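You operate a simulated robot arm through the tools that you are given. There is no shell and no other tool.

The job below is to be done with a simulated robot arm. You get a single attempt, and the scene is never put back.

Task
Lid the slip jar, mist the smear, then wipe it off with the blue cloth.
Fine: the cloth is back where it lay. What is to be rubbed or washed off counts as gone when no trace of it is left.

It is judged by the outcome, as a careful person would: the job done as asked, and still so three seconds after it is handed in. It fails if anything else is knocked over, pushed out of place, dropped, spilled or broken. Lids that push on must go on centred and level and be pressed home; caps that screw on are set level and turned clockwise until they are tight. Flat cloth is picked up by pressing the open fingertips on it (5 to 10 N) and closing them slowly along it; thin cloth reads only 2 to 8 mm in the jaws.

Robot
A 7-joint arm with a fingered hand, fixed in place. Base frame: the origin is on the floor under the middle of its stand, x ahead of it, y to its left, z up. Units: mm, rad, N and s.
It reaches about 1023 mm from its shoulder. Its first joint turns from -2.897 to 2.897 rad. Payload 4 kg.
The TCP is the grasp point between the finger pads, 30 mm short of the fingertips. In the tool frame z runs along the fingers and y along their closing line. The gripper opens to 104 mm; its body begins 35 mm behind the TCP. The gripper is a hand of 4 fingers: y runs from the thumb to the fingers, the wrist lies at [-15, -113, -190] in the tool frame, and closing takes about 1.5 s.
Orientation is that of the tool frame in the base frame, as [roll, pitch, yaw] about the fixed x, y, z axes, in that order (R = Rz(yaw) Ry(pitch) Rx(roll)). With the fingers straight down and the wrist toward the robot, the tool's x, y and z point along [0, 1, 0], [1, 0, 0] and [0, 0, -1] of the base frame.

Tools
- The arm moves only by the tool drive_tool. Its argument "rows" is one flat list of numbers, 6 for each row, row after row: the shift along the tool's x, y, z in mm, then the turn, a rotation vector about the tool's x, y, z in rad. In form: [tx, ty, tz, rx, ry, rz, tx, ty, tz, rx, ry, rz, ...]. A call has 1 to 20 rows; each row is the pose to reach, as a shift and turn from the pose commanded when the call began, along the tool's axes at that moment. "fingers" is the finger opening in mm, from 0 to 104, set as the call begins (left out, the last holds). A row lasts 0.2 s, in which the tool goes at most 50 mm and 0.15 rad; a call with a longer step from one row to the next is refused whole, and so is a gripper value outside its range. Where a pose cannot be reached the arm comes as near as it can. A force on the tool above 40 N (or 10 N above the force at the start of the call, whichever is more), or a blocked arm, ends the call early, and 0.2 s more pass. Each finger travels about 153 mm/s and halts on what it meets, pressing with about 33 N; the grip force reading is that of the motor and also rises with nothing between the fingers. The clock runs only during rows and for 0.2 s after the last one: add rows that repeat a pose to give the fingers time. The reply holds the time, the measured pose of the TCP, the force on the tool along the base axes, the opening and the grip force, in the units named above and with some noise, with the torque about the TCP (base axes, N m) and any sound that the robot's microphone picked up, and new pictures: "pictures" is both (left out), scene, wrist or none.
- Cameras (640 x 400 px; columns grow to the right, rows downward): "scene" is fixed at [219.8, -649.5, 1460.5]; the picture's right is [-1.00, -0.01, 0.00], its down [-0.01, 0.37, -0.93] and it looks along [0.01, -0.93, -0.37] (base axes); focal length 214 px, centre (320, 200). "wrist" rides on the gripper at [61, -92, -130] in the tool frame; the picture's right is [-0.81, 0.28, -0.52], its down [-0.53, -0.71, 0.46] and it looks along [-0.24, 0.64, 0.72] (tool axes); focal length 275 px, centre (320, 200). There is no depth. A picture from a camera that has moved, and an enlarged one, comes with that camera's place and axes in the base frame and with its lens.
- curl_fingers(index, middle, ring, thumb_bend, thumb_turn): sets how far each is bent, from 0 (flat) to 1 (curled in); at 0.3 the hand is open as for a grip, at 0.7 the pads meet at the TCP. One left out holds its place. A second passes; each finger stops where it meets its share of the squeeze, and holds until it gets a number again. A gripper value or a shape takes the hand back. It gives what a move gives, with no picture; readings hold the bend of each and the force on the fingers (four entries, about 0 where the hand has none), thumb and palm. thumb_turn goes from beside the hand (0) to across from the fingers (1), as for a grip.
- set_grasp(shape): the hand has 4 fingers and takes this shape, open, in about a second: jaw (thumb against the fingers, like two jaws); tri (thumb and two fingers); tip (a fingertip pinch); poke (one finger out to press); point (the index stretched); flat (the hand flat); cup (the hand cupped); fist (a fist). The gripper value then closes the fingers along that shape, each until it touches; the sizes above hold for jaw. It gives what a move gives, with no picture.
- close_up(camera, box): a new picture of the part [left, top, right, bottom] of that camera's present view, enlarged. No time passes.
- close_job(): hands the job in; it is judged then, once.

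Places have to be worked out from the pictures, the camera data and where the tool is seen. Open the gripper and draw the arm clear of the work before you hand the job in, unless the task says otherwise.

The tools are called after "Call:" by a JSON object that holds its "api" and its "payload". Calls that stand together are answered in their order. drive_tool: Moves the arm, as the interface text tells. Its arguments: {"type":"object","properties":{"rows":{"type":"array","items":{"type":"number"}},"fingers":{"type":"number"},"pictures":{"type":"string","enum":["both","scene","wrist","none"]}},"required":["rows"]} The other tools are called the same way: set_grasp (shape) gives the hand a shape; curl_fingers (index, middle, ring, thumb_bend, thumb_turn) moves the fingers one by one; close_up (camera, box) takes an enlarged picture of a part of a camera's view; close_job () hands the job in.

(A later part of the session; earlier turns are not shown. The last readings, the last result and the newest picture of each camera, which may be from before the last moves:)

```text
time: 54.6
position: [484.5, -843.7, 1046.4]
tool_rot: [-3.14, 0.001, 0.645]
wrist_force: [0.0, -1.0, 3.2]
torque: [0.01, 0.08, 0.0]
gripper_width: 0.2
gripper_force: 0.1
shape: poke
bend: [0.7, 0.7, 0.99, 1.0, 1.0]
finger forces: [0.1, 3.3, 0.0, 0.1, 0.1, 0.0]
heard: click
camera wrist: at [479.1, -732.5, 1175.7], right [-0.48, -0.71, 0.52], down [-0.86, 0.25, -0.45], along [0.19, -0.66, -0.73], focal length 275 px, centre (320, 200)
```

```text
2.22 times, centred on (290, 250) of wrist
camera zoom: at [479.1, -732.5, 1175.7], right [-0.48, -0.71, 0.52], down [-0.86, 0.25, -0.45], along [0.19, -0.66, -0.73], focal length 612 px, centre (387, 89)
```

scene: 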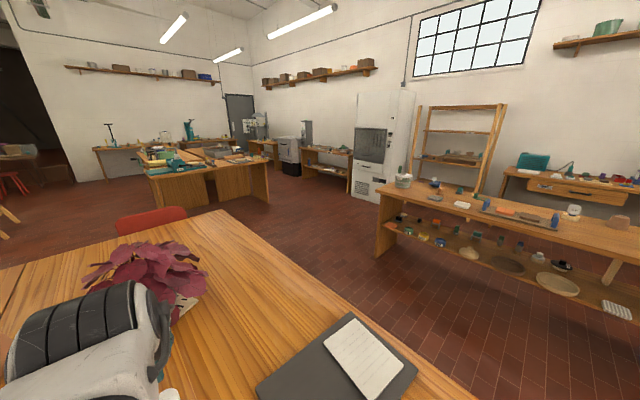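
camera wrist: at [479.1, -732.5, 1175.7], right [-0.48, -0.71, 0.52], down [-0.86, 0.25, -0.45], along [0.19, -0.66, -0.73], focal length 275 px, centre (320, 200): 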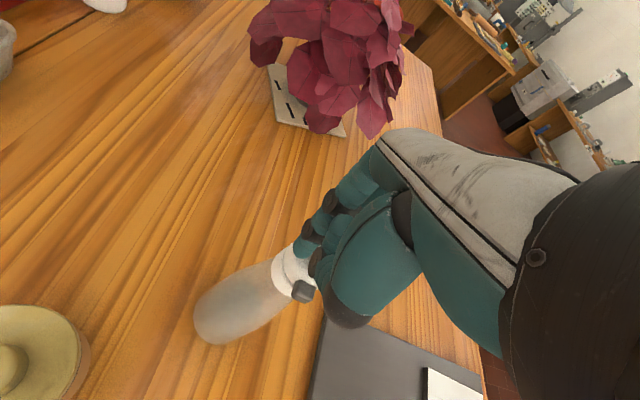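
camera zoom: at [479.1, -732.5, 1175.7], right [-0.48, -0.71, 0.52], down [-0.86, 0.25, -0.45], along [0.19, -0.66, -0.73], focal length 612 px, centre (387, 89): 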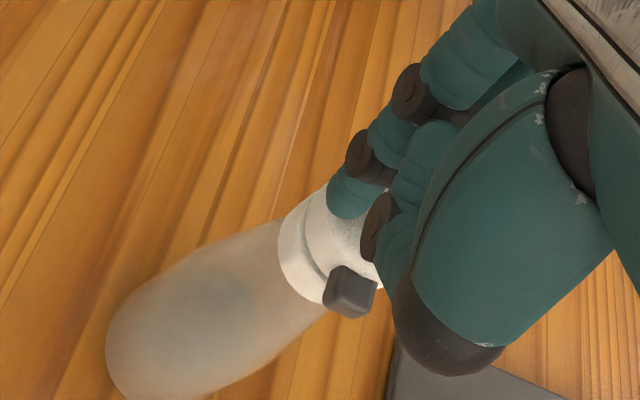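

I heard a click and the head moved with about 3 N. I rise clear and go back to look at the smear for signs of mist.

Call:
{"api": "drive_tool", "payload": {"rows": [0, 0, -30, 0, 0, 0, 0, 0, -65, 0, 0, 0, 3, -45, -65, 0, 0, 0, 6, -90, -65, 0, 0, 0, 9, -135, -60, 0, 0, 0, 12, -180, -45, 0, 0, 0, 14, -220, -20, 0, 0, 0, 15, -244, 20, 0, 0, 0, 15, -244, 46, 0, 0, 0, 15, -244, 46, 0, 0, 0, 15, -244, 46, 0, 0, 0], "pictures": "wrist"}}

Call:
{"api": "close_up", "payload": {"camera": "wrist", "box": [230, 230, 390, 360]}}

```text
time: 57.0
position: [350.6, -638.7, 999.5]
tool_rot: [-3.139, 0.002, 0.643]
wrist_force: [-0.3, -0.9, 0.2]
torque: [0.01, 0.0, 0.01]
gripper_width: 0.0
gripper_force: 0.0
shape: poke
bend: [0.7, 0.7, 0.99, 1.0, 1.0]
finger forces: [0.0, 0.0, 0.1, 0.0, 0.0, 0.0]
camera wrist: at [345.3, -527.4, 1130.4], right [-0.48, -0.71, 0.52], down [-0.86, 0.25, -0.45], along [0.19, -0.66, -0.73], focal length 275 px, centre (320, 200)
```

wrist: 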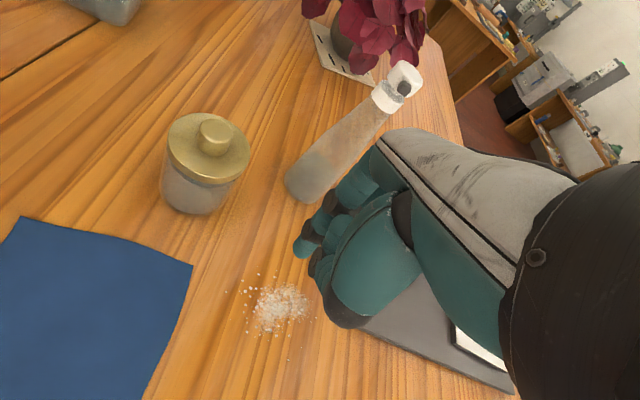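

```text
3.08 times, centred on (310, 295) of wrist
camera zoom: at [345.3, -527.4, 1130.4], right [-0.48, -0.71, 0.52], down [-0.86, 0.25, -0.45], along [0.19, -0.66, -0.73], focal length 847 px, centre (351, -92)
```

zoom: 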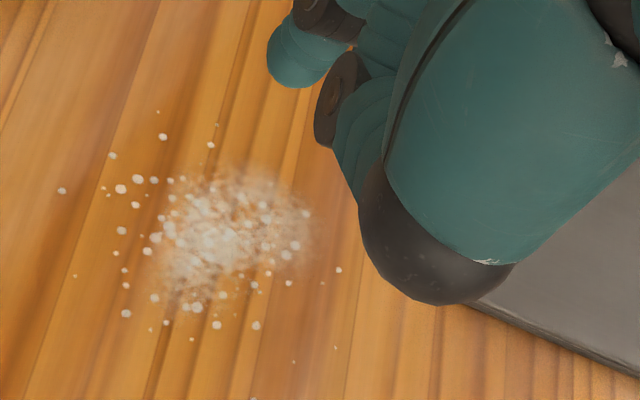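

The mist landed right on the smear: droplets cover it. For thorough wetting I return over the head for one or two more presses along the same path.

Call:
{"api": "drive_tool", "payload": {"rows": [0, 0, -45, 0, 0, 0, 0, 0, -90, 0, 0, 0, -2, -10, -107, 0, 0, 0, -4, 30, -107, 0, 0, 0, -6, 75, -107, 0, 0, 0, -9, 120, -107, 0, 0, 0, -12, 165, -107, 0, 0, 0, -14, 210, -107, 0, 0, 0, -15, 244, -107, 0, 0, 0, -15, 244, -107, 0, 0, 0, -15, 244, -90, 0, 0, 0, -15, 244, -70, 0, 0, 0, -15, 244, -60, 0, 0, 0, -15, 244, -60, 0, 0, 0], "pictures": "none"}}

Call:
{"api": "drive_tool", "payload": {"rows": [0, 0, 3, 0, 0, 0, 0, 0, 6, 0, 0, 0, 0, 0, 8, 0, 0, 0, 0, 0, 10, 0, 0, 0, 0, 0, 12, 0, 0, 0, 0, 0, 14, 0, 0, 0, 0, 0, 15, 0, 0, 0, 0, 0, 15, 0, 0, 0], "pictures": "none"}}

```text
time: 60.0
position: [483.8, -843.3, 1060.4]
tool_rot: [-3.138, 0.0, 0.64]
wrist_force: [0.0, -0.2, -0.2]
torque: [-0.03, -0.01, -0.02]
gripper_width: 0.0
gripper_force: 0.1
shape: poke
bend: [0.7, 0.7, 0.99, 1.0, 1.0]
finger forces: [0.0, 0.0, 0.2, 0.0, 0.0, 0.1]
```

```text
time: 61.8
position: [484.2, -844.1, 1045.1]
tool_rot: [-3.141, 0.001, 0.643]
wrist_force: [0.9, -1.3, 6.1]
torque: [-0.1, 0.04, 0.0]
gripper_width: 0.1
gripper_force: 0.0
shape: poke
bend: [0.7, 0.7, 0.99, 1.0, 1.0]
finger forces: [0.1, 6.1, 0.1, 0.1, 0.1, 0.1]
heard: click
```

Second click heard. I rise and go back to the viewing pose to check the wetting.

Call:
{"api": "drive_tool", "payload": {"rows": [0, 0, -30, 0, 0, 0, 0, 0, -65, 0, 0, 0, 3, -45, -65, 0, 0, 0, 6, -90, -65, 0, 0, 0, 9, -135, -60, 0, 0, 0, 12, -180, -45, 0, 0, 0, 14, -220, -20, 0, 0, 0, 15, -244, 20, 0, 0, 0, 15, -244, 46, 0, 0, 0, 15, -244, 46, 0, 0, 0, 15, -244, 46, 0, 0, 0], "pictures": "wrist"}}

Call:
{"api": "close_up", "payload": {"camera": "wrist", "box": [230, 230, 390, 360]}}

Call:
{"api": "set_grasp", "payload": {"shape": "jaw"}}

```text
time: 64.2
position: [349.2, -638.1, 998.0]
tool_rot: [-3.141, 0.002, 0.644]
wrist_force: [0.5, 0.0, -0.5]
torque: [-0.03, -0.02, -0.05]
gripper_width: 0.0
gripper_force: 0.0
shape: poke
bend: [0.7, 0.7, 0.99, 1.0, 1.0]
finger forces: [0.0, 0.0, 0.0, 0.1, 0.1, 0.0]
camera wrist: at [344.1, -527.4, 1128.5], right [-0.48, -0.71, 0.52], down [-0.86, 0.25, -0.45], along [0.19, -0.66, -0.73], focal length 275 px, centre (320, 200)
```

wrist: 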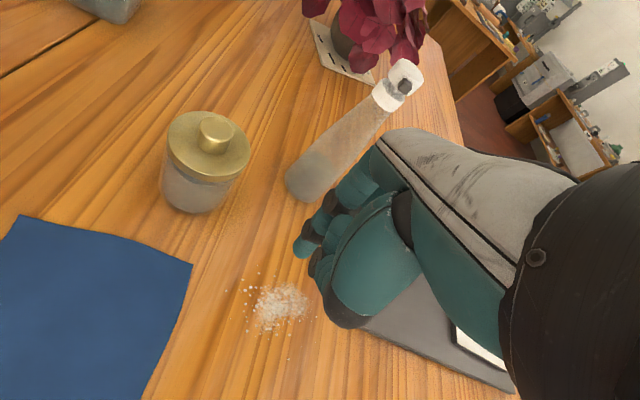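

```text
3.08 times, centred on (310, 295) of wrist
camera zoom: at [344.1, -527.4, 1128.5], right [-0.48, -0.71, 0.52], down [-0.86, 0.25, -0.45], along [0.19, -0.66, -0.73], focal length 847 px, centre (351, -92)
```

zoom: 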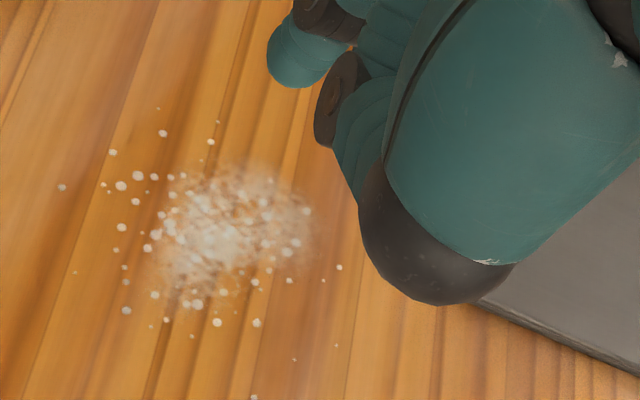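

```text
time: 65.1
position: [347.9, -638.9, 998.9]
tool_rot: [-3.139, 0.003, 0.642]
wrist_force: [-0.6, -0.3, -0.3]
torque: [-0.03, 0.0, -0.01]
gripper_width: 104.0
gripper_force: 0.1
shape: jaw
bend: [0.3, 0.3, 0.3, 0.3, 0.98]
finger forces: [0.1, 0.0, 0.0, 0.0, 0.0, 0.0]
```

The smear is well wetted. Now the cloth: its corners work out to (542,-492), (408,-374), (294,-507), (427,-624), centre (418,-499). I move above its centre, turned to line up with its edges, with the jaw at 64 mm.

Call:
{"api": "drive_tool", "payload": {"rows": [30, -15, 15, 0, 0, -0.05, 60, -30, 35, 0, 0, -0.1, 90, -45, 55, 0, 0, -0.15, 120, -60, 80, 0, 0, -0.2, 139, -70, 98, 0, 0, -0.213, 139, -70, 98, 0, 0, -0.213, 139, -70, 98, 0, 0, -0.213], "fingers": 64, "pictures": "wrist"}}

```text
time: 66.7
position: [418.9, -499.4, 900.5]
tool_rot: [-3.137, 0.001, 0.857]
wrist_force: [0.4, -0.3, -0.1]
torque: [0.0, 0.04, 0.01]
gripper_width: 64.4
gripper_force: 0.1
shape: jaw
bend: [0.28, 0.4, 0.37, 0.64, 1.0]
finger forces: [0.0, 0.0, 0.1, 0.0, 0.1, 0.0]
camera wrist: at [390.5, -392.2, 1031.0], right [-0.32, -0.79, 0.52], down [-0.89, 0.07, -0.45], along [0.33, -0.61, -0.73], focal length 275 px, centre (320, 200)
```

wrist: 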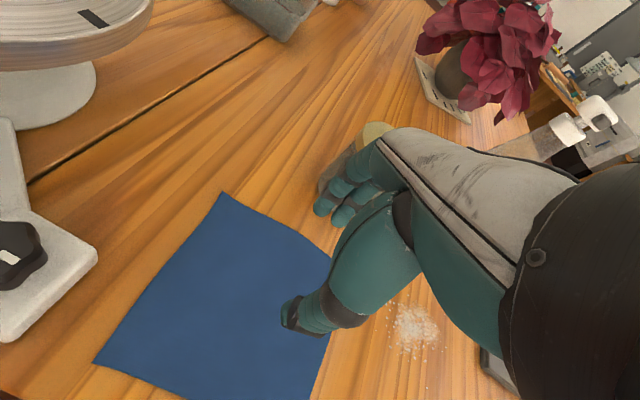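

The grasp point is over the cloth's middle. I lower to about z 797, then feel for the table in small steps.

Call:
{"api": "drive_tool", "payload": {"rows": [0, 0, 30, 0, 0, 0, 0, 0, 60, 0, 0, 0, 0, 0, 85, 0, 0, 0, 0, 0, 100, 0, 0, 0, 0, 0, 104, 0, 0, 0, 0, 0, 104, 0, 0, 0], "pictures": "wrist"}}

Call:
{"api": "drive_tool", "payload": {"rows": [0, 0, 1, 0, 0, 0, 0, 0, 2, 0, 0, 0, 0, 0, 3, 0, 0, 0, 0, 0, 4, 0, 0, 0, 0, 0, 5, 0, 0, 0], "pictures": "none"}}

```text
time: 68.1
position: [417.8, -500.4, 797.1]
tool_rot: [-3.138, 0.003, 0.854]
wrist_force: [-0.2, 0.1, -0.3]
torque: [-0.01, 0.02, 0.05]
gripper_width: 64.3
gripper_force: 0.0
shape: jaw
bend: [0.28, 0.4, 0.37, 0.64, 1.0]
finger forces: [0.1, 0.0, 0.1, 0.0, 0.0, 0.0]
camera wrist: at [390.5, -392.5, 927.2], right [-0.32, -0.79, 0.52], down [-0.89, 0.07, -0.45], along [0.32, -0.61, -0.73], focal length 275 px, centre (320, 200)
```

wrist: 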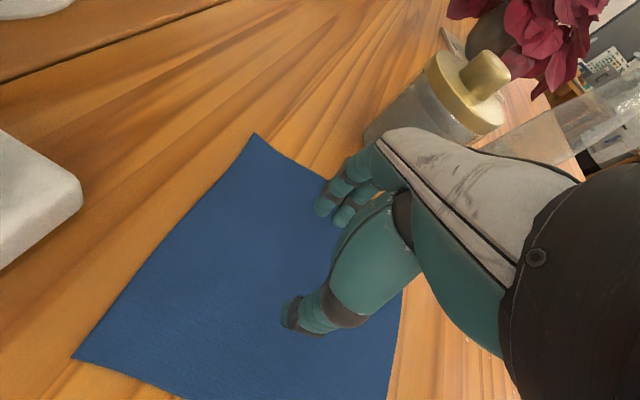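

```text
time: 69.3
position: [417.9, -498.8, 791.3]
tool_rot: [-3.138, 0.0, 0.856]
wrist_force: [0.5, -0.8, -0.7]
torque: [-0.03, 0.01, 0.01]
gripper_width: 64.2
gripper_force: 0.1
shape: jaw
bend: [0.28, 0.4, 0.37, 0.64, 1.0]
finger forces: [0.0, 0.0, 0.0, 0.0, 0.1, 0.0]
```

No contact at z 791. I go on down by 1 mm steps.

Call:
{"api": "drive_tool", "payload": {"rows": [0, 0, 1, 0, 0, 0, 0, 0, 2, 0, 0, 0, 0, 0, 3, 0, 0, 0, 0, 0, 4, 0, 0, 0, 0, 0, 4, 0, 0, 0], "pictures": "none"}}

```text
time: 70.5
position: [417.8, -499.0, 787.7]
tool_rot: [-3.139, 0.001, 0.854]
wrist_force: [0.9, -0.6, 0.4]
torque: [0.02, 0.02, 0.01]
gripper_width: 64.4
gripper_force: 0.1
shape: jaw
bend: [0.28, 0.4, 0.37, 0.64, 1.0]
finger forces: [0.0, 0.0, 0.0, 0.0, 0.0, 0.1]
```

Still clear at z 788; continuing.

Call:
{"api": "drive_tool", "payload": {"rows": [0, 0, 1, 0, 0, 0, 0, 0, 2, 0, 0, 0, 0, 0, 3, 0, 0, 0, 0, 0, 3, 0, 0, 0], "pictures": "none"}}

```text
time: 71.5
position: [417.9, -498.9, 786.3]
tool_rot: [-3.139, 0.001, 0.856]
wrist_force: [-0.3, 0.0, -0.1]
torque: [-0.02, -0.01, 0.02]
gripper_width: 64.4
gripper_force: 0.1
shape: jaw
bend: [0.28, 0.4, 0.37, 0.64, 1.0]
finger forces: [0.0, 0.1, 0.1, 0.0, 0.0, 0.1]
```

Commanded about z 784.5, no force yet. I continue in 1 mm steps.

Call:
{"api": "drive_tool", "payload": {"rows": [0, 0, 1, 0, 0, 0, 0, 0, 2, 0, 0, 0, 0, 0, 3, 0, 0, 0, 0, 0, 3, 0, 0, 0], "pictures": "none"}}

```text
time: 72.5
position: [418.6, -501.0, 782.1]
tool_rot: [-3.139, 0.001, 0.856]
wrist_force: [0.3, 0.1, 0.8]
torque: [-0.06, -0.04, -0.03]
gripper_width: 64.3
gripper_force: 0.0
shape: jaw
bend: [0.28, 0.4, 0.37, 0.64, 1.0]
finger forces: [0.0, 0.0, 0.0, 0.0, 0.0, 0.0]
```

Call:
{"api": "drive_tool", "payload": {"rows": [0, 0, 1, 0, 0, 0, 0, 0, 2, 0, 0, 0, 0, 0, 3, 0, 0, 0, 0, 0, 3, 0, 0, 0], "pictures": "wrist"}}

```text
time: 73.4
position: [419.3, -501.0, 780.6]
tool_rot: [3.137, 0.004, 0.857]
wrist_force: [-0.4, 1.8, 19.8]
torque: [0.03, -0.07, -0.01]
gripper_width: 63.2
gripper_force: 0.1
shape: jaw
bend: [0.74, 0.4, 0.37, 0.63, 1.0]
finger forces: [0.0, 0.0, 0.0, 0.0, 0.1, 0.1]
stopped in row 4: the force on the tool passed its limit at 42 N (the readings are from after the stop); the commanded pose is now the measured one
camera wrist: at [391.3, -392.8, 910.5], right [-0.32, -0.79, 0.52], down [-0.89, 0.06, -0.46], along [0.33, -0.61, -0.72], focal length 275 px, centre (320, 200)
```

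wrist: 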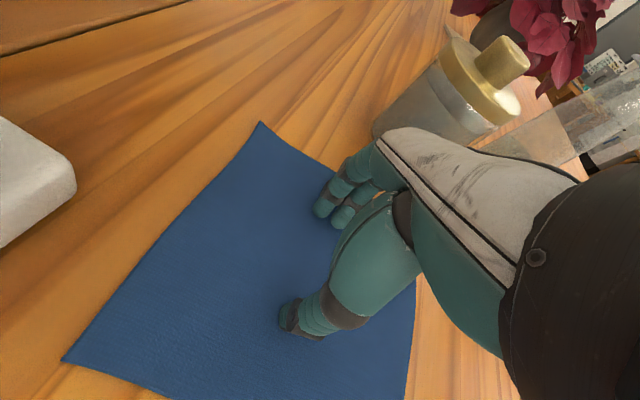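

Contact: the table is stiff, 20 N now. I back off slightly to reach 5–10 N.

Call:
{"api": "drive_tool", "payload": {"rows": [0, 0, -0.7, 0, 0, 0, 0, 0, -0.7, 0, 0, 0], "pictures": "none"}}

```text
time: 74.0
position: [419.5, -501.0, 780.0]
tool_rot: [3.141, 0.002, 0.858]
wrist_force: [0.6, 1.7, 16.7]
torque: [-0.04, -0.15, 0.02]
gripper_width: 63.4
gripper_force: 0.0
shape: jaw
bend: [0.74, 0.4, 0.37, 0.64, 1.0]
finger forces: [0.0, 0.0, 0.0, 0.0, 0.0, 0.0]
```

Call:
{"api": "drive_tool", "payload": {"rows": [0, 0, -0.8, 0, 0, 0, 0, 0, -0.8, 0, 0, 0], "pictures": "none"}}

```text
time: 74.6
position: [418.7, -501.0, 781.0]
tool_rot: [3.141, 0.003, 0.856]
wrist_force: [-0.4, 0.8, 6.1]
torque: [-0.03, -0.12, 0.06]
gripper_width: 63.9
gripper_force: 0.0
shape: jaw
bend: [0.28, 0.4, 0.37, 0.64, 1.0]
finger forces: [0.1, 0.0, 0.0, 0.0, 0.1, 0.0]
```

6 N: good. Now I close the fingers slowly along the cloth, 8 mm at a time, watching the press force.

Call:
{"api": "drive_tool", "payload": {"rows": [0, 0, 0, 0, 0, 0, 0, 0, 0, 0, 0, 0], "fingers": 56, "pictures": "none"}}

Call:
{"api": "drive_tool", "payload": {"rows": [0, 0, 0, 0, 0, 0, 0, 0, 0, 0, 0, 0], "fingers": 48, "pictures": "none"}}

```text
time: 75.2
position: [418.0, -500.2, 781.5]
tool_rot: [-3.141, 0.003, 0.857]
wrist_force: [-0.8, -0.5, 1.0]
torque: [-0.02, -0.02, -0.02]
gripper_width: 11.4
gripper_force: 33.3
shape: jaw
bend: [0.72, 0.72, 0.7, 0.79, 1.0]
finger forces: [0.0, 0.0, 0.0, 0.0, 0.0, 0.0]
```

```text
time: 75.8
position: [418.7, -501.0, 781.6]
tool_rot: [3.14, 0.004, 0.858]
wrist_force: [0.2, -0.4, 4.7]
torque: [-0.02, -0.02, 0.02]
gripper_width: 46.8
gripper_force: 0.0
shape: jaw
bend: [0.74, 0.46, 0.43, 0.72, 1.0]
finger forces: [0.0, 0.0, 0.0, 0.1, 0.1, 0.0]
```

Odd reading: the first step went to 11 mm with full grip, then the second reopened to 47. I take a picture to see the cloth's state.

Call:
{"api": "drive_tool", "payload": {"rows": [0, 0, 0, 0, 0, 0], "pictures": "wrist"}}

Call:
{"api": "close_up", "payload": {"camera": "wrist", "box": [240, 140, 420, 360]}}

```text
time: 76.2
position: [419.5, -501.2, 781.5]
tool_rot: [3.138, 0.002, 0.857]
wrist_force: [0.8, 0.2, 5.3]
torque: [-0.04, 0.01, 0.0]
gripper_width: 46.9
gripper_force: 0.1
shape: jaw
bend: [0.74, 0.46, 0.43, 0.72, 1.0]
finger forces: [0.0, 0.1, 0.0, 0.0, 0.1, 0.0]
camera wrist: at [390.8, -393.0, 911.3], right [-0.32, -0.79, 0.52], down [-0.89, 0.06, -0.45], along [0.33, -0.61, -0.72], focal length 275 px, centre (320, 200)
```

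wrist: 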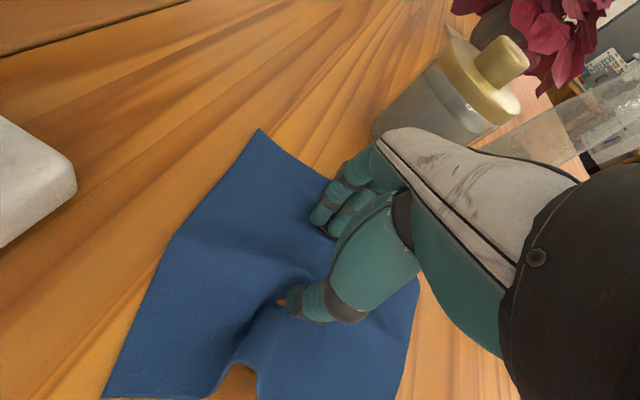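

```text
1.82 times, centred on (330, 250) of wrist
camera zoom: at [390.8, -393.0, 911.3], right [-0.32, -0.79, 0.52], down [-0.89, 0.06, -0.45], along [0.33, -0.61, -0.72], focal length 500 px, centre (302, 109)
```

zoom: 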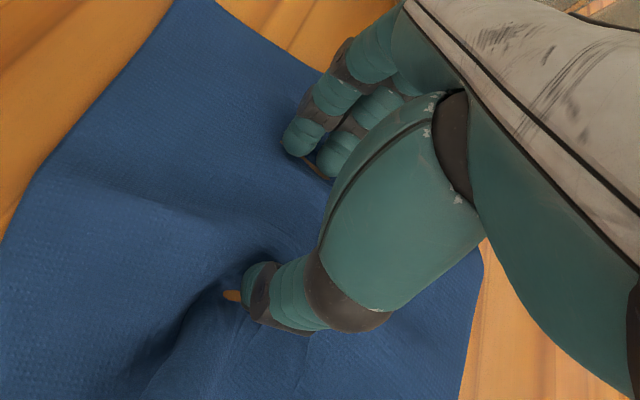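

The cloth has been drawn into a fold by the thumb. The press force is 5 N, so I close on step by step to pinch the fold.

Call:
{"api": "drive_tool", "payload": {"rows": [0, 0, 0, 0, 0, 0, 0, 0, 0, 0, 0, 0], "fingers": 36, "pictures": "none"}}

Call:
{"api": "drive_tool", "payload": {"rows": [0, 0, 0, 0, 0, 0, 0, 0, 0, 0, 0, 0], "fingers": 24, "pictures": "none"}}

Call:
{"api": "drive_tool", "payload": {"rows": [0, 0, 0, 0, 0, 0, 0, 0, 0, 0, 0, 0], "fingers": 12, "pictures": "none"}}

Call:
{"api": "drive_tool", "payload": {"rows": [0, 0, 0, 0, 0, 0, 0, 0, 0, 0, 0, 0, 0, 0, 0, 0, 0, 0], "fingers": 0, "pictures": "wrist"}}

```text
time: 76.8
position: [419.4, -499.7, 781.3]
tool_rot: [3.141, 0.005, 0.857]
wrist_force: [-0.2, 0.8, 0.9]
torque: [0.0, -0.01, -0.01]
gripper_width: 12.4
gripper_force: 33.2
shape: jaw
bend: [0.73, 0.72, 0.7, 0.79, 1.0]
finger forces: [0.0, 0.0, 0.0, 0.1, 0.0, 0.0]
```

```text
time: 77.4
position: [419.3, -501.3, 781.5]
tool_rot: [3.14, 0.004, 0.857]
wrist_force: [0.1, 0.4, 4.2]
torque: [0.01, 0.02, 0.01]
gripper_width: 23.9
gripper_force: 0.0
shape: jaw
bend: [0.74, 0.57, 0.55, 0.75, 1.0]
finger forces: [0.1, 0.0, 0.1, 0.1, 0.0, 0.1]
```

```text
time: 78.0
position: [419.3, -501.1, 781.1]
tool_rot: [-3.141, 0.004, 0.859]
wrist_force: [-0.3, -0.1, 1.2]
torque: [0.0, 0.01, 0.0]
gripper_width: 10.6
gripper_force: 32.6
shape: jaw
bend: [0.73, 0.72, 0.7, 0.78, 1.0]
finger forces: [0.1, 0.1, 0.1, 0.0, 0.1, 0.0]
```

```text
time: 78.8
position: [418.1, -501.5, 780.7]
tool_rot: [3.141, 0.003, 0.858]
wrist_force: [0.1, 0.3, 0.7]
torque: [0.0, -0.02, 0.02]
gripper_width: 10.6
gripper_force: 33.2
shape: jaw
bend: [0.73, 0.72, 0.7, 0.78, 1.0]
finger forces: [0.1, 0.0, 0.0, 0.0, 0.1, 0.0]
camera wrist: at [390.8, -393.1, 911.2], right [-0.32, -0.79, 0.52], down [-0.89, 0.06, -0.45], along [0.33, -0.61, -0.72], focal length 275 px, centre (320, 200)
```

wrist: 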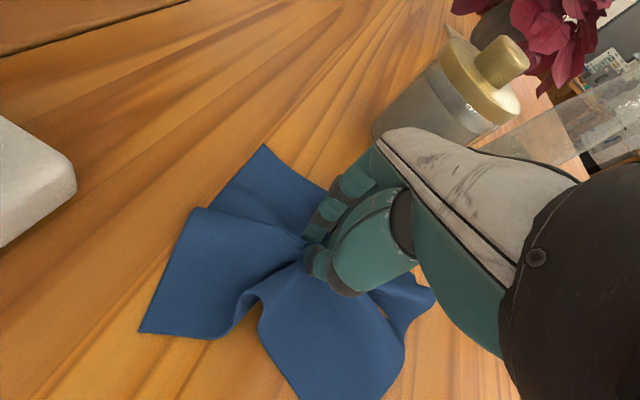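

The fold is pinched at the cloth's middle, 10.6 mm in the jaws with 33 N. I lift gently and check that it holds.

Call:
{"api": "drive_tool", "payload": {"rows": [0, 0, -5, 0, 0, 0, 0, 0, -15, 0, 0, 0, 0, 0, -30, 0, 0, 0, 0, 0, -50, 0, 0, 0, 0, 0, -75, 0, 0, 0, 0, 0, -100, 0, 0, 0, 0, 0, -130, 0, 0, 0, 0, 0, -130, 0, 0, 0], "pictures": "wrist"}}

Call:
{"api": "close_up", "payload": {"camera": "wrist", "box": [160, 140, 440, 400]}}

```text
time: 80.6
position: [419.9, -502.6, 913.3]
tool_rot: [-3.14, 0.005, 0.858]
wrist_force: [0.4, -0.3, -1.0]
torque: [0.02, -0.01, 0.0]
gripper_width: 10.3
gripper_force: 33.6
shape: jaw
bend: [0.73, 0.72, 0.7, 0.78, 1.0]
finger forces: [0.0, 0.0, 0.0, 0.1, 0.1, 0.1]
camera wrist: at [390.6, -393.3, 1042.2], right [-0.32, -0.79, 0.52], down [-0.89, 0.06, -0.45], along [0.33, -0.61, -0.72], focal length 275 px, centre (320, 200)
```

wrist: 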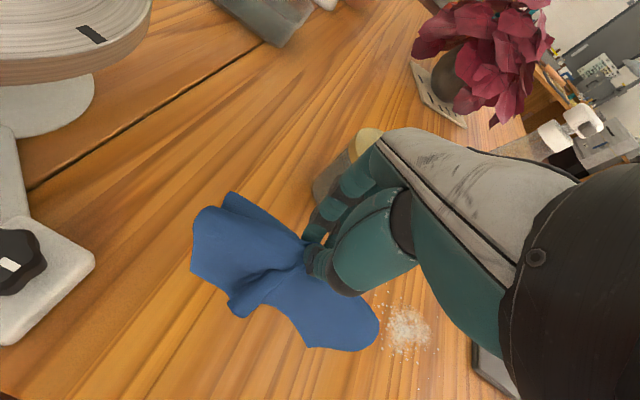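

```text
1.54 times, centred on (300, 270) of wrist
camera zoom: at [390.6, -393.3, 1042.2], right [-0.32, -0.79, 0.52], down [-0.89, 0.06, -0.45], along [0.33, -0.61, -0.72], focal length 424 px, centre (351, 92)
```

zoom: 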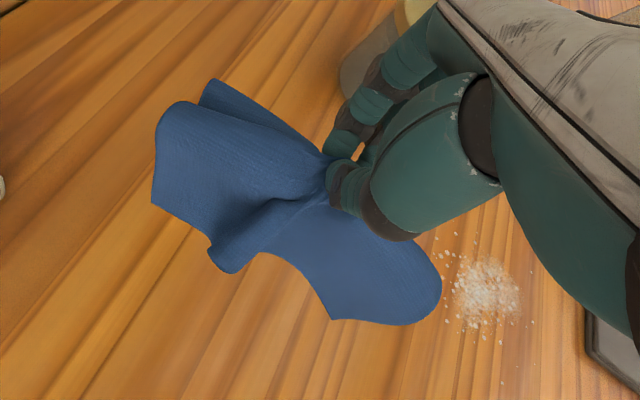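

The cloth hangs securely from the pinch. I carry it over the smear at about (321, -709), keeping clear of jar and notebook.

Call:
{"api": "drive_tool", "payload": {"rows": [-37, 10, 0, 0, 0, 0, -74, 20, 0, 0, 0, 0, -111, 30, 0, 0, 0, 0, -148, 40, 0, 0, 0, 0, -185, 50, 0, 0, 0, 0, -221, 60, 0, 0, 0, 0, -221, 60, 0, 0, 0, 0, -221, 60, 0, 0, 0, 0], "pictures": "wrist"}}

```text
time: 82.4
position: [319.3, -707.2, 911.6]
tool_rot: [3.141, 0.004, 0.856]
wrist_force: [0.4, 0.2, 0.1]
torque: [0.0, 0.04, -0.02]
gripper_width: 10.5
gripper_force: 32.6
shape: jaw
bend: [0.73, 0.72, 0.7, 0.78, 1.0]
finger forces: [0.1, 0.1, 0.0, 0.0, 0.0, 0.1]
camera wrist: at [291.5, -599.6, 1042.2], right [-0.32, -0.79, 0.52], down [-0.89, 0.06, -0.45], along [0.33, -0.61, -0.72], focal length 275 px, centre (320, 200)
```

wrist: 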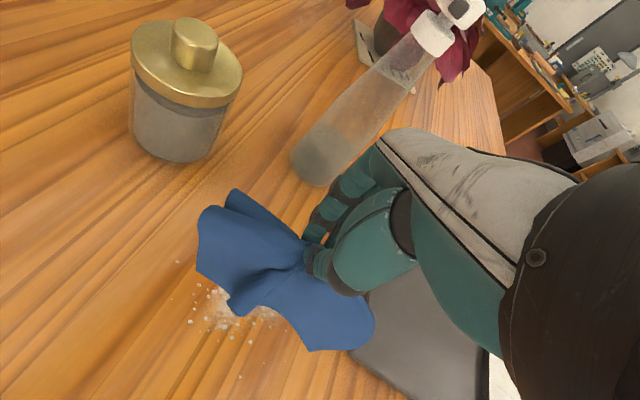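

The cloth is over the smear. I lower to about z 792 and then feel for contact.

Call:
{"api": "drive_tool", "payload": {"rows": [0, 0, 30, 0, 0, 0, 0, 0, 60, 0, 0, 0, 0, 0, 85, 0, 0, 0, 0, 0, 105, 0, 0, 0, 0, 0, 118, 0, 0, 0, 0, 0, 118, 0, 0, 0], "pictures": "none"}}

Call:
{"api": "drive_tool", "payload": {"rows": [0, 0, 1, 0, 0, 0, 0, 0, 2, 0, 0, 0, 0, 0, 3, 0, 0, 0, 0, 0, 4, 0, 0, 0, 0, 0, 4, 0, 0, 0], "pictures": "none"}}

```text
time: 83.8
position: [319.0, -706.6, 793.5]
tool_rot: [3.14, 0.005, 0.857]
wrist_force: [-0.3, 0.6, -0.7]
torque: [0.04, 0.0, 0.0]
gripper_width: 10.4
gripper_force: 32.5
shape: jaw
bend: [0.73, 0.72, 0.7, 0.78, 1.0]
finger forces: [0.0, 0.0, 0.0, 0.0, 0.0, 0.0]
```

```text
time: 85.0
position: [320.0, -707.2, 789.6]
tool_rot: [3.141, 0.004, 0.857]
wrist_force: [0.6, -0.2, 1.4]
torque: [-0.03, 0.02, 0.04]
gripper_width: 10.6
gripper_force: 32.6
shape: jaw
bend: [0.73, 0.72, 0.7, 0.78, 1.0]
finger forces: [0.0, 0.0, 0.0, 0.1, 0.0, 0.0]
```

No firm contact at z 789.6; I lower further in 1 mm steps.

Call:
{"api": "drive_tool", "payload": {"rows": [0, 0, 1, 0, 0, 0, 0, 0, 2, 0, 0, 0, 0, 0, 3, 0, 0, 0, 0, 0, 4, 0, 0, 0, 0, 0, 4, 0, 0, 0], "pictures": "none"}}

Call:
{"api": "drive_tool", "payload": {"rows": [0, 0, 1, 0, 0, 0, 0, 0, 2, 0, 0, 0, 0, 0, 2, 0, 0, 0], "pictures": "wrist"}}

```text
time: 86.2
position: [319.8, -706.0, 785.2]
tool_rot: [3.141, 0.004, 0.857]
wrist_force: [0.0, -0.4, -0.1]
torque: [0.0, 0.0, -0.01]
gripper_width: 10.2
gripper_force: 33.0
shape: jaw
bend: [0.73, 0.72, 0.7, 0.78, 1.0]
finger forces: [0.0, 0.0, 0.0, 0.1, 0.1, 0.0]
```

```text
time: 87.0
position: [319.6, -708.0, 783.9]
tool_rot: [3.141, 0.005, 0.858]
wrist_force: [-0.3, -0.9, -0.1]
torque: [-0.02, -0.01, 0.0]
gripper_width: 10.4
gripper_force: 32.3
shape: jaw
bend: [0.73, 0.72, 0.7, 0.78, 1.0]
finger forces: [0.0, 0.0, 0.0, 0.0, 0.1, 0.1]
camera wrist: at [291.6, -599.5, 914.1], right [-0.32, -0.79, 0.52], down [-0.89, 0.06, -0.45], along [0.33, -0.61, -0.72], focal length 275 px, centre (320, 200)
```

wrist: 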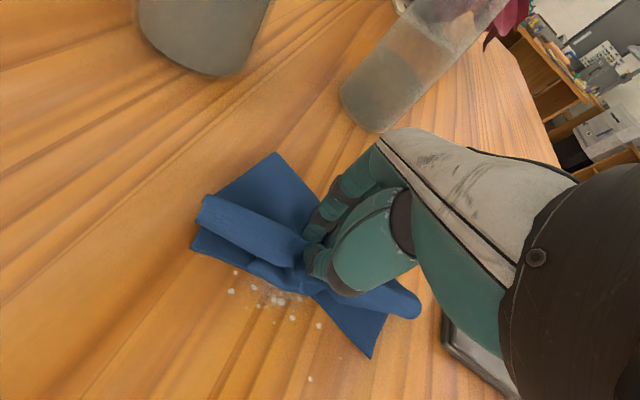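

The cloth now drapes on the smear but the fingertips carry no force yet. I lower in half-millimetre steps toward 6–8 N.

Call:
{"api": "drive_tool", "payload": {"rows": [0, 0, 0.7, 0, 0, 0, 0, 0, 1.4, 0, 0, 0, 0, 0, 2, 0, 0, 0, 0, 0, 2.5, 0, 0, 0, 0, 0, 2.5, 0, 0, 0], "pictures": "none"}}

```text
time: 88.2
position: [320.4, -706.9, 781.3]
tool_rot: [-3.14, 0.004, 0.858]
wrist_force: [-0.1, 0.4, 2.0]
torque: [-0.02, 0.0, 0.03]
gripper_width: 10.3
gripper_force: 33.1
shape: jaw
bend: [0.73, 0.72, 0.7, 0.78, 1.0]
finger forces: [0.0, 0.0, 0.0, 0.0, 0.0, 0.0]
```

Call:
{"api": "drive_tool", "payload": {"rows": [0, 0, 0.4, 0, 0, 0, 0, 0, 0.8, 0, 0, 0, 0, 0, 0.8, 0, 0, 0], "pictures": "none"}}

```text
time: 89.0
position: [319.0, -706.8, 781.5]
tool_rot: [3.138, 0.003, 0.857]
wrist_force: [-0.1, -0.8, 4.9]
torque: [-0.04, 0.01, 0.0]
gripper_width: 10.1
gripper_force: 32.2
shape: jaw
bend: [0.73, 0.72, 0.7, 0.78, 1.0]
finger forces: [0.0, 0.0, 0.1, 0.0, 0.1, 0.0]
```

About 5 N. I add 0.3 mm and make a first pair of strokes along the tool's y across the smear at moderate speed.

Call:
{"api": "drive_tool", "payload": {"rows": [3, -12, 0.3, 0, 0, 0, 6, -24, 0.3, 0, 0, 0, 8, -36, 0.3, 0, 0, 0, 10, -48, 0.3, 0, 0, 0, 10, -36, 0.3, 0, 0, 0, 10, -24, 0.3, 0, 0, 0, 10, -12, 0.3, 0, 0, 0, 10, 0, 0.3, 0, 0, 0, 10, 12, 0.3, 0, 0, 0, 10, 24, 0.3, 0, 0, 0, 10, 36, 0.3, 0, 0, 0, 10, 50, 0.3, 0, 0, 0, 10, 36, 0.3, 0, 0, 0, 10, 24, 0.3, 0, 0, 0, 10, 12, 0.3, 0, 0, 0, 10, 0, 0.3, 0, 0, 0], "pictures": "wrist"}}

```text
time: 92.4
position: [326.7, -700.1, 779.9]
tool_rot: [3.141, 0.003, 0.856]
wrist_force: [-0.1, -2.0, 5.2]
torque: [-0.06, -0.03, 0.03]
gripper_width: 10.2
gripper_force: 32.5
shape: jaw
bend: [0.73, 0.72, 0.7, 0.78, 1.0]
finger forces: [0.1, 0.1, 0.0, 0.0, 0.1, 0.1]
camera wrist: at [297.9, -591.9, 910.5], right [-0.32, -0.79, 0.52], down [-0.89, 0.06, -0.45], along [0.33, -0.61, -0.72], focal length 275 px, centre (320, 200)
```

wrist: 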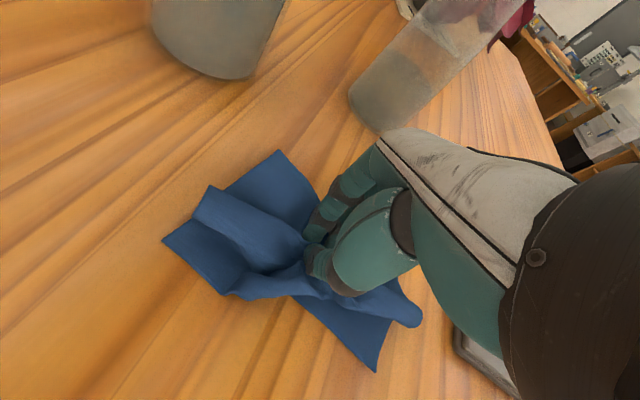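

Force stayed near 5 N and the visible part of the smear has gone. I make more strokes at other offsets to cover the whole area.

Call:
{"api": "drive_tool", "payload": {"rows": [-10, 0, 0.2, 0, 0, 0, -20, 0, 0.2, 0, 0, 0, -20, 14, 0.2, 0, 0, 0, -20, 28, 0.2, 0, 0, 0, -20, 42, 0.2, 0, 0, 0, -20, 52, 0.2, 0, 0, 0, -20, 40, 0.2, 0, 0, 0, -20, 26, 0.2, 0, 0, 0, -20, 12, 0.2, 0, 0, 0, -20, -2, 0.2, 0, 0, 0, -20, -16, 0.2, 0, 0, 0, -20, -30, 0.2, 0, 0, 0, -20, -44, 0.2, 0, 0, 0, -20, -54, 0.2, 0, 0, 0, -8, -54, 0.2, 0, 0, 0, 4, -50, 0.2, 0, 0, 0, 14, -40, 0.2, 0, 0, 0, 20, -26, 0.2, 0, 0, 0, 22, -12, 0.2, 0, 0, 0, 22, 2, 0.2, 0, 0, 0], "pictures": "none"}}

Call:
{"api": "drive_tool", "payload": {"rows": [0, 14, 0, 0, 0, 0, 0, 28, 0, 0, 0, 0, 0, 42, 0, 0, 0, 0, 0, 50, 0, 0, 0, 0, -14, 50, 0, 0, 0, 0, -28, 50, 0, 0, 0, 0, -42, 46, 0, 0, 0, 0, -54, 36, 0, 0, 0, 0, -60, 22, 0, 0, 0, 0, -60, 8, 0, 0, 0, 0, -60, -6, 0, 0, 0, 0, -60, -20, 0, 0, 0, 0, -58, -34, 0, 0, 0, 0, -48, -46, 0, 0, 0, 0, -36, -40, 0, 0, 0, 0, -30, -26, 0, 0, 0, 0, -28, -12, 0, 0, 0, 0, -26, 0, 0, 0, 0, 0], "pictures": "wrist"}}

```text
time: 96.6
position: [343.3, -684.1, 779.9]
tool_rot: [3.14, 0.003, 0.857]
wrist_force: [-2.0, 3.4, 15.3]
torque: [0.03, -0.01, 0.02]
gripper_width: 10.2
gripper_force: 32.8
shape: jaw
bend: [0.73, 0.72, 0.7, 0.78, 1.0]
finger forces: [3.6, 0.0, 0.1, 0.0, 0.1, 0.0]
```

```text
time: 100.4
position: [325.1, -702.9, 781.0]
tool_rot: [-3.141, 0.003, 0.856]
wrist_force: [-1.6, 1.6, 8.7]
torque: [-0.05, 0.01, 0.0]
gripper_width: 10.5
gripper_force: 33.4
shape: jaw
bend: [0.73, 0.72, 0.7, 0.78, 1.0]
finger forces: [0.7, 0.0, 0.0, 0.1, 0.0, 0.0]
camera wrist: at [297.1, -595.9, 910.4], right [-0.32, -0.79, 0.52], down [-0.89, 0.06, -0.45], along [0.33, -0.61, -0.72], focal length 275 px, centre (320, 200)
```

wrist: 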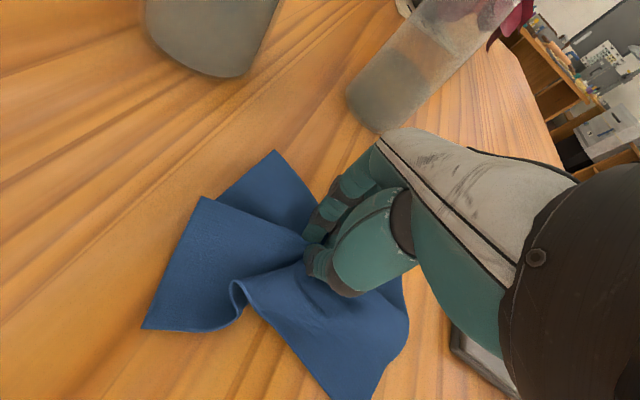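

I lift the cloth and carry it back toward its place, looking at the smear area on the way.

Call:
{"api": "drive_tool", "payload": {"rows": [0, 0, -15, 0, 0, 0, 0, 0, -50, 0, 0, 0, 0, 0, -90, 0, 0, 0, 0, 0, -130, 0, 0, 0, 37, -10, -132, 0, 0, 0, 74, -20, -132, 0, 0, 0, 111, -30, -132, 0, 0, 0, 148, -40, -132, 0, 0, 0, 185, -50, -132, 0, 0, 0, 213, -58, -132, 0, 0, 0, 213, -58, -132, 0, 0, 0, 213, -58, -132, 0, 0, 0], "pictures": "wrist"}}

Call:
{"api": "close_up", "payload": {"camera": "wrist", "box": [340, 260, 480, 400]}}

```text
time: 103.0
position: [422.0, -504.1, 911.9]
tool_rot: [3.141, 0.004, 0.857]
wrist_force: [0.2, -0.2, -0.4]
torque: [0.01, -0.03, -0.01]
gripper_width: 9.9
gripper_force: 33.0
shape: jaw
bend: [0.73, 0.72, 0.7, 0.78, 1.0]
finger forces: [0.0, 0.0, 0.0, 0.1, 0.0, 0.0]
camera wrist: at [393.6, -396.5, 1041.6], right [-0.32, -0.79, 0.52], down [-0.89, 0.06, -0.45], along [0.33, -0.61, -0.72], focal length 275 px, centre (320, 200)
```

wrist: 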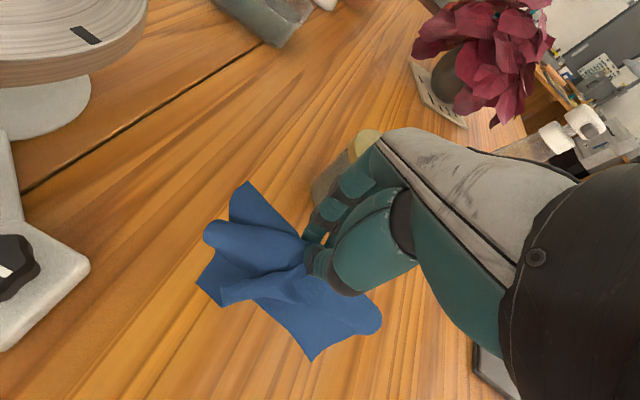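

```text
2.86 times, centred on (410, 330) of wrist
camera zoom: at [393.6, -396.5, 1041.6], right [-0.32, -0.79, 0.52], down [-0.89, 0.06, -0.45], along [0.33, -0.61, -0.72], focal length 786 px, centre (63, -171)
```

zoom: 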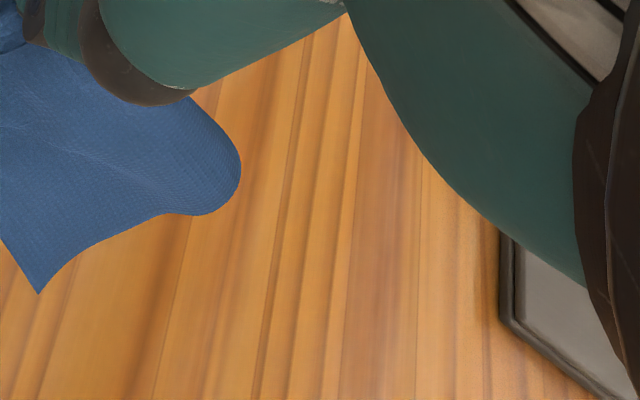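

The area right of the cloth looks clean, but the cloth's edge may hide part of it. I shift 35 mm along tool x to uncover the rest.

Call:
{"api": "drive_tool", "payload": {"rows": [18, 0, -15, 0, 0, 0, 35, 0, -30, 0, 0, 0, 35, 0, -30, 0, 0, 0], "pictures": "wrist"}}

Call:
{"api": "close_up", "payload": {"camera": "wrist", "box": [350, 280, 480, 400]}}

```text
time: 103.8
position: [443.9, -478.2, 941.5]
tool_rot: [3.142, 0.002, 0.857]
wrist_force: [-0.7, -0.1, -0.1]
torque: [0.0, -0.02, 0.0]
gripper_width: 9.9
gripper_force: 32.5
shape: jaw
bend: [0.73, 0.72, 0.7, 0.78, 1.0]
finger forces: [0.0, 0.0, 0.0, 0.1, 0.0, 0.0]
camera wrist: at [416.1, -370.9, 1071.2], right [-0.32, -0.79, 0.52], down [-0.89, 0.06, -0.45], along [0.33, -0.61, -0.72], focal length 275 px, centre (320, 200)
```

wrist: 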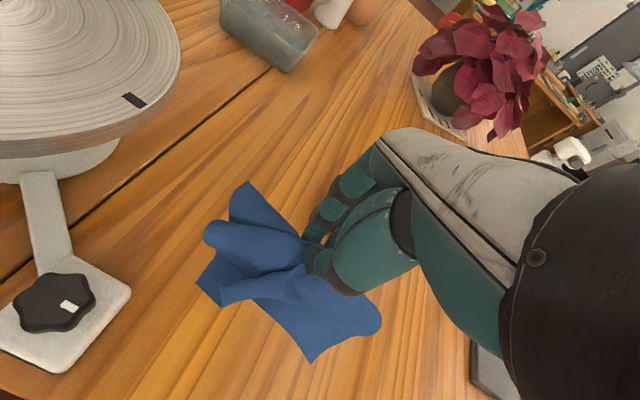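

```text
3.33 times, centred on (415, 340) of wrist
camera zoom: at [416.1, -370.9, 1071.2], right [-0.32, -0.79, 0.52], down [-0.89, 0.06, -0.45], along [0.33, -0.61, -0.72], focal length 918 px, centre (3, -267)
```

zoom: 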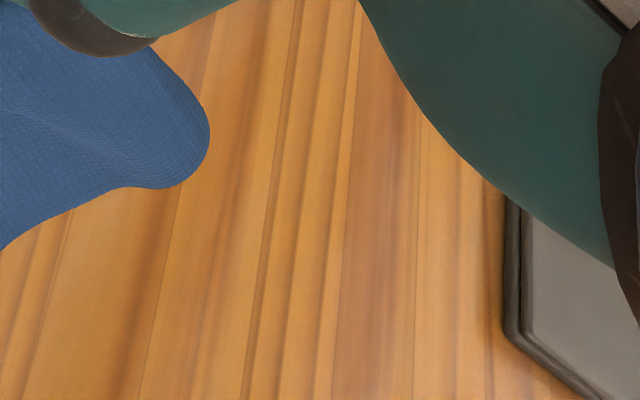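

The wood is clean where the smear was. Now I return the cloth: I go back over its original centre (418.5, -500.5) and lower slowly.

Call:
{"api": "drive_tool", "payload": {"rows": [-17, -2, 20, 0, 0, 0, -33.5, -4.6, 45, 0, 0, 0, -33.5, -4.6, 70, 0, 0, 0, -33.5, -4.6, 85, 0, 0, 0, -33.5, -4.6, 100, 0, 0, 0, -33.5, -4.6, 112, 0, 0, 0, -33.5, -4.6, 124, 0, 0, 0, -33.5, -4.6, 134, 0, 0, 0, -33.5, -4.6, 142, 0, 0, 0, -33.5, -4.6, 150, 0, 0, 0, -33.5, -4.6, 150, 0, 0, 0], "pictures": "wrist"}}

```text
time: 106.2
position: [418.4, -501.6, 790.9]
tool_rot: [3.14, 0.002, 0.859]
wrist_force: [0.1, 0.2, -0.2]
torque: [0.01, -0.02, -0.03]
gripper_width: 9.9
gripper_force: 33.2
shape: jaw
bend: [0.73, 0.72, 0.7, 0.78, 1.0]
finger forces: [0.0, 0.0, 0.0, 0.1, 0.1, 0.0]
camera wrist: at [390.4, -393.1, 921.3], right [-0.32, -0.79, 0.52], down [-0.89, 0.06, -0.45], along [0.33, -0.61, -0.72], focal length 275 px, centre (320, 200)
```

wrist: 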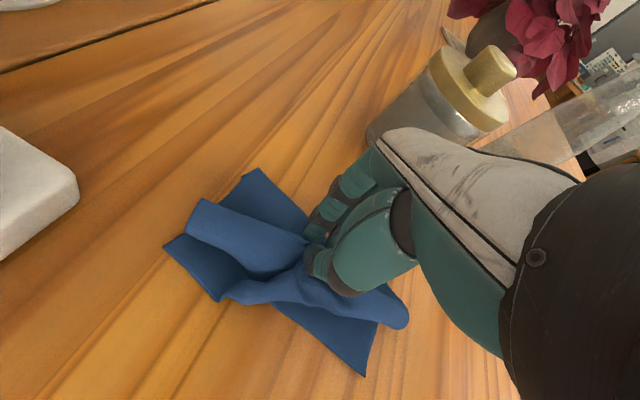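

The cloth is down at its old place, though folded. I lower to a light press and then open the fingers along the cloth to spread it.

Call:
{"api": "drive_tool", "payload": {"rows": [0, 0, 3, 0, 0, 0, 0, 0, 6, 0, 0, 0, 0, 0, 8, 0, 0, 0, 0, 0, 9.5, 0, 0, 0, 0, 0, 9.5, 0, 0, 0], "pictures": "none"}}

```text
time: 107.4
position: [418.2, -499.6, 781.2]
tool_rot: [-3.14, 0.003, 0.858]
wrist_force: [-0.1, 0.8, 1.9]
torque: [0.0, -0.02, -0.03]
gripper_width: 10.1
gripper_force: 32.9
shape: jaw
bend: [0.73, 0.72, 0.7, 0.78, 1.0]
finger forces: [0.0, 0.1, 0.1, 0.0, 0.0, 0.1]
```

2 N now; opening will add a few newtons. I open in steps: 24, then 46, then 66 mm.

Call:
{"api": "drive_tool", "payload": {"rows": [0, 0, 0, 0, 0, 0, 0, 0, 0, 0, 0, 0], "fingers": 24, "pictures": "none"}}

Call:
{"api": "drive_tool", "payload": {"rows": [0, 0, 0, 0, 0, 0, 0, 0, 0, 0, 0, 0], "fingers": 46, "pictures": "none"}}

Call:
{"api": "drive_tool", "payload": {"rows": [0, 0, 0, 0, 0, 0, 0, 0, 0, 0, 0, 0], "fingers": 66, "pictures": "wrist"}}

```text
time: 108.0
position: [417.3, -500.7, 782.3]
tool_rot: [3.141, 0.003, 0.857]
wrist_force: [-0.5, 0.3, 3.0]
torque: [0.0, -0.04, 0.0]
gripper_width: 23.6
gripper_force: 0.0
shape: jaw
bend: [0.74, 0.58, 0.55, 0.74, 1.0]
finger forces: [0.0, 0.0, 0.0, 0.1, 0.0, 0.0]
```

```text
time: 108.6
position: [418.3, -499.9, 782.6]
tool_rot: [-3.141, 0.003, 0.859]
wrist_force: [-0.6, 1.0, 4.7]
torque: [-0.05, -0.05, 0.03]
gripper_width: 44.9
gripper_force: 0.1
shape: jaw
bend: [0.74, 0.48, 0.44, 0.72, 1.0]
finger forces: [0.0, 0.1, 0.0, 0.0, 0.0, 0.0]
```

```text
time: 109.2
position: [418.5, -501.1, 781.6]
tool_rot: [3.141, 0.003, 0.857]
wrist_force: [-0.8, 0.8, 3.7]
torque: [-0.1, -0.07, 0.01]
gripper_width: 64.3
gripper_force: 0.0
shape: jaw
bend: [0.28, 0.4, 0.36, 0.63, 1.0]
finger forces: [0.1, 0.1, 0.0, 0.0, 0.0, 0.0]
camera wrist: at [390.0, -393.0, 912.0], right [-0.32, -0.79, 0.52], down [-0.89, 0.06, -0.45], along [0.33, -0.61, -0.72], focal length 275 px, centre (320, 200)
```

wrist: 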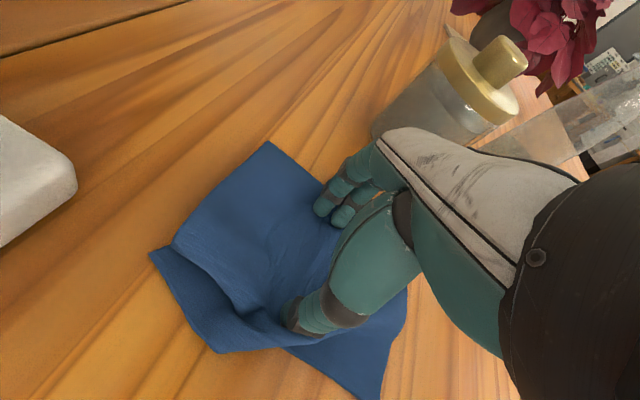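

The cloth is spreading out well. I continue opening to 85 and then 104 mm.

Call:
{"api": "drive_tool", "payload": {"rows": [0, 0, 0, 0, 0, 0, 0, 0, 0, 0, 0, 0], "fingers": 85, "pictures": "none"}}

Call:
{"api": "drive_tool", "payload": {"rows": [0, 0, 0, 0, 0, 0, 0, 0, 0, 0, 0, 0], "fingers": 104, "pictures": "wrist"}}

```text
time: 109.8
position: [418.8, -500.9, 782.3]
tool_rot: [-3.141, 0.003, 0.857]
wrist_force: [0.2, 1.1, 4.2]
torque: [-0.12, -0.08, 0.03]
gripper_width: 82.1
gripper_force: 0.0
shape: jaw
bend: [0.27, 0.35, 0.31, 0.49, 0.99]
finger forces: [0.0, 0.0, 0.0, 0.0, 0.1, 0.0]
```

```text
time: 110.4
position: [419.1, -500.9, 782.3]
tool_rot: [-3.141, 0.002, 0.856]
wrist_force: [-0.4, -0.1, 2.9]
torque: [-0.12, -0.09, -0.01]
gripper_width: 102.9
gripper_force: 0.0
shape: jaw
bend: [0.3, 0.3, 0.3, 0.3, 0.98]
finger forces: [0.0, 0.0, 0.0, 0.0, 0.0, 0.2]
camera wrist: at [390.0, -393.0, 912.0], right [-0.32, -0.79, 0.52], down [-0.89, 0.06, -0.45], along [0.33, -0.61, -0.72], focal length 275 px, centre (320, 200)
```

wrist: 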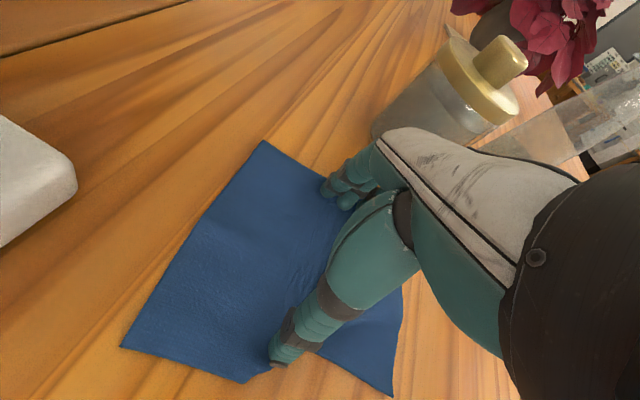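

The cloth lies nearly flat again. I lift straight up and look at it from above.

Call:
{"api": "drive_tool", "payload": {"rows": [0, 0, -5, 0, 0, 0, 0, 0, -20, 0, 0, 0, 0, 0, -60, 0, 0, 0, 0, 0, -105, 0, 0, 0, 0, 0, -150, 0, 0, 0, -40, -20, -180, 0, 0, 0, -80, -40, -200, 0, 0, 0, -110, -60, -230, 0, 0, 0, -130, -80, -270, 0, 0, 0, -130, -80, -270, 0, 0, 0, -130, -80, -270, 0, 0, 0], "pictures": "wrist"}}

Call:
{"api": "close_up", "payload": {"camera": "wrist", "box": [60, 130, 300, 330]}}

```text
refused: row 6 steps farther than a row can; nothing moved
```

```text
2.00 times, centred on (180, 230) of wrist
camera zoom: at [390.0, -393.0, 912.0], right [-0.32, -0.79, 0.52], down [-0.89, 0.06, -0.45], along [0.33, -0.61, -0.72], focal length 551 px, centre (600, 140)
```

zoom: 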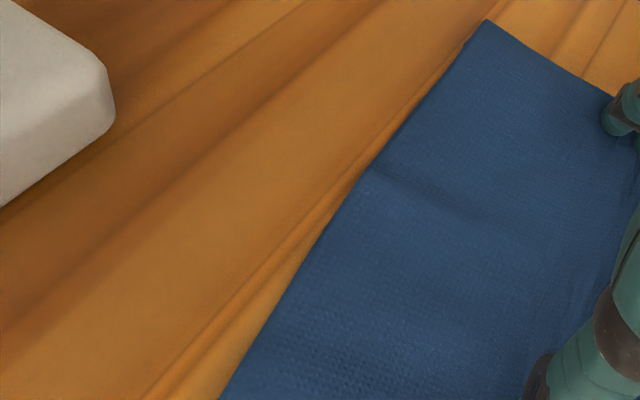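

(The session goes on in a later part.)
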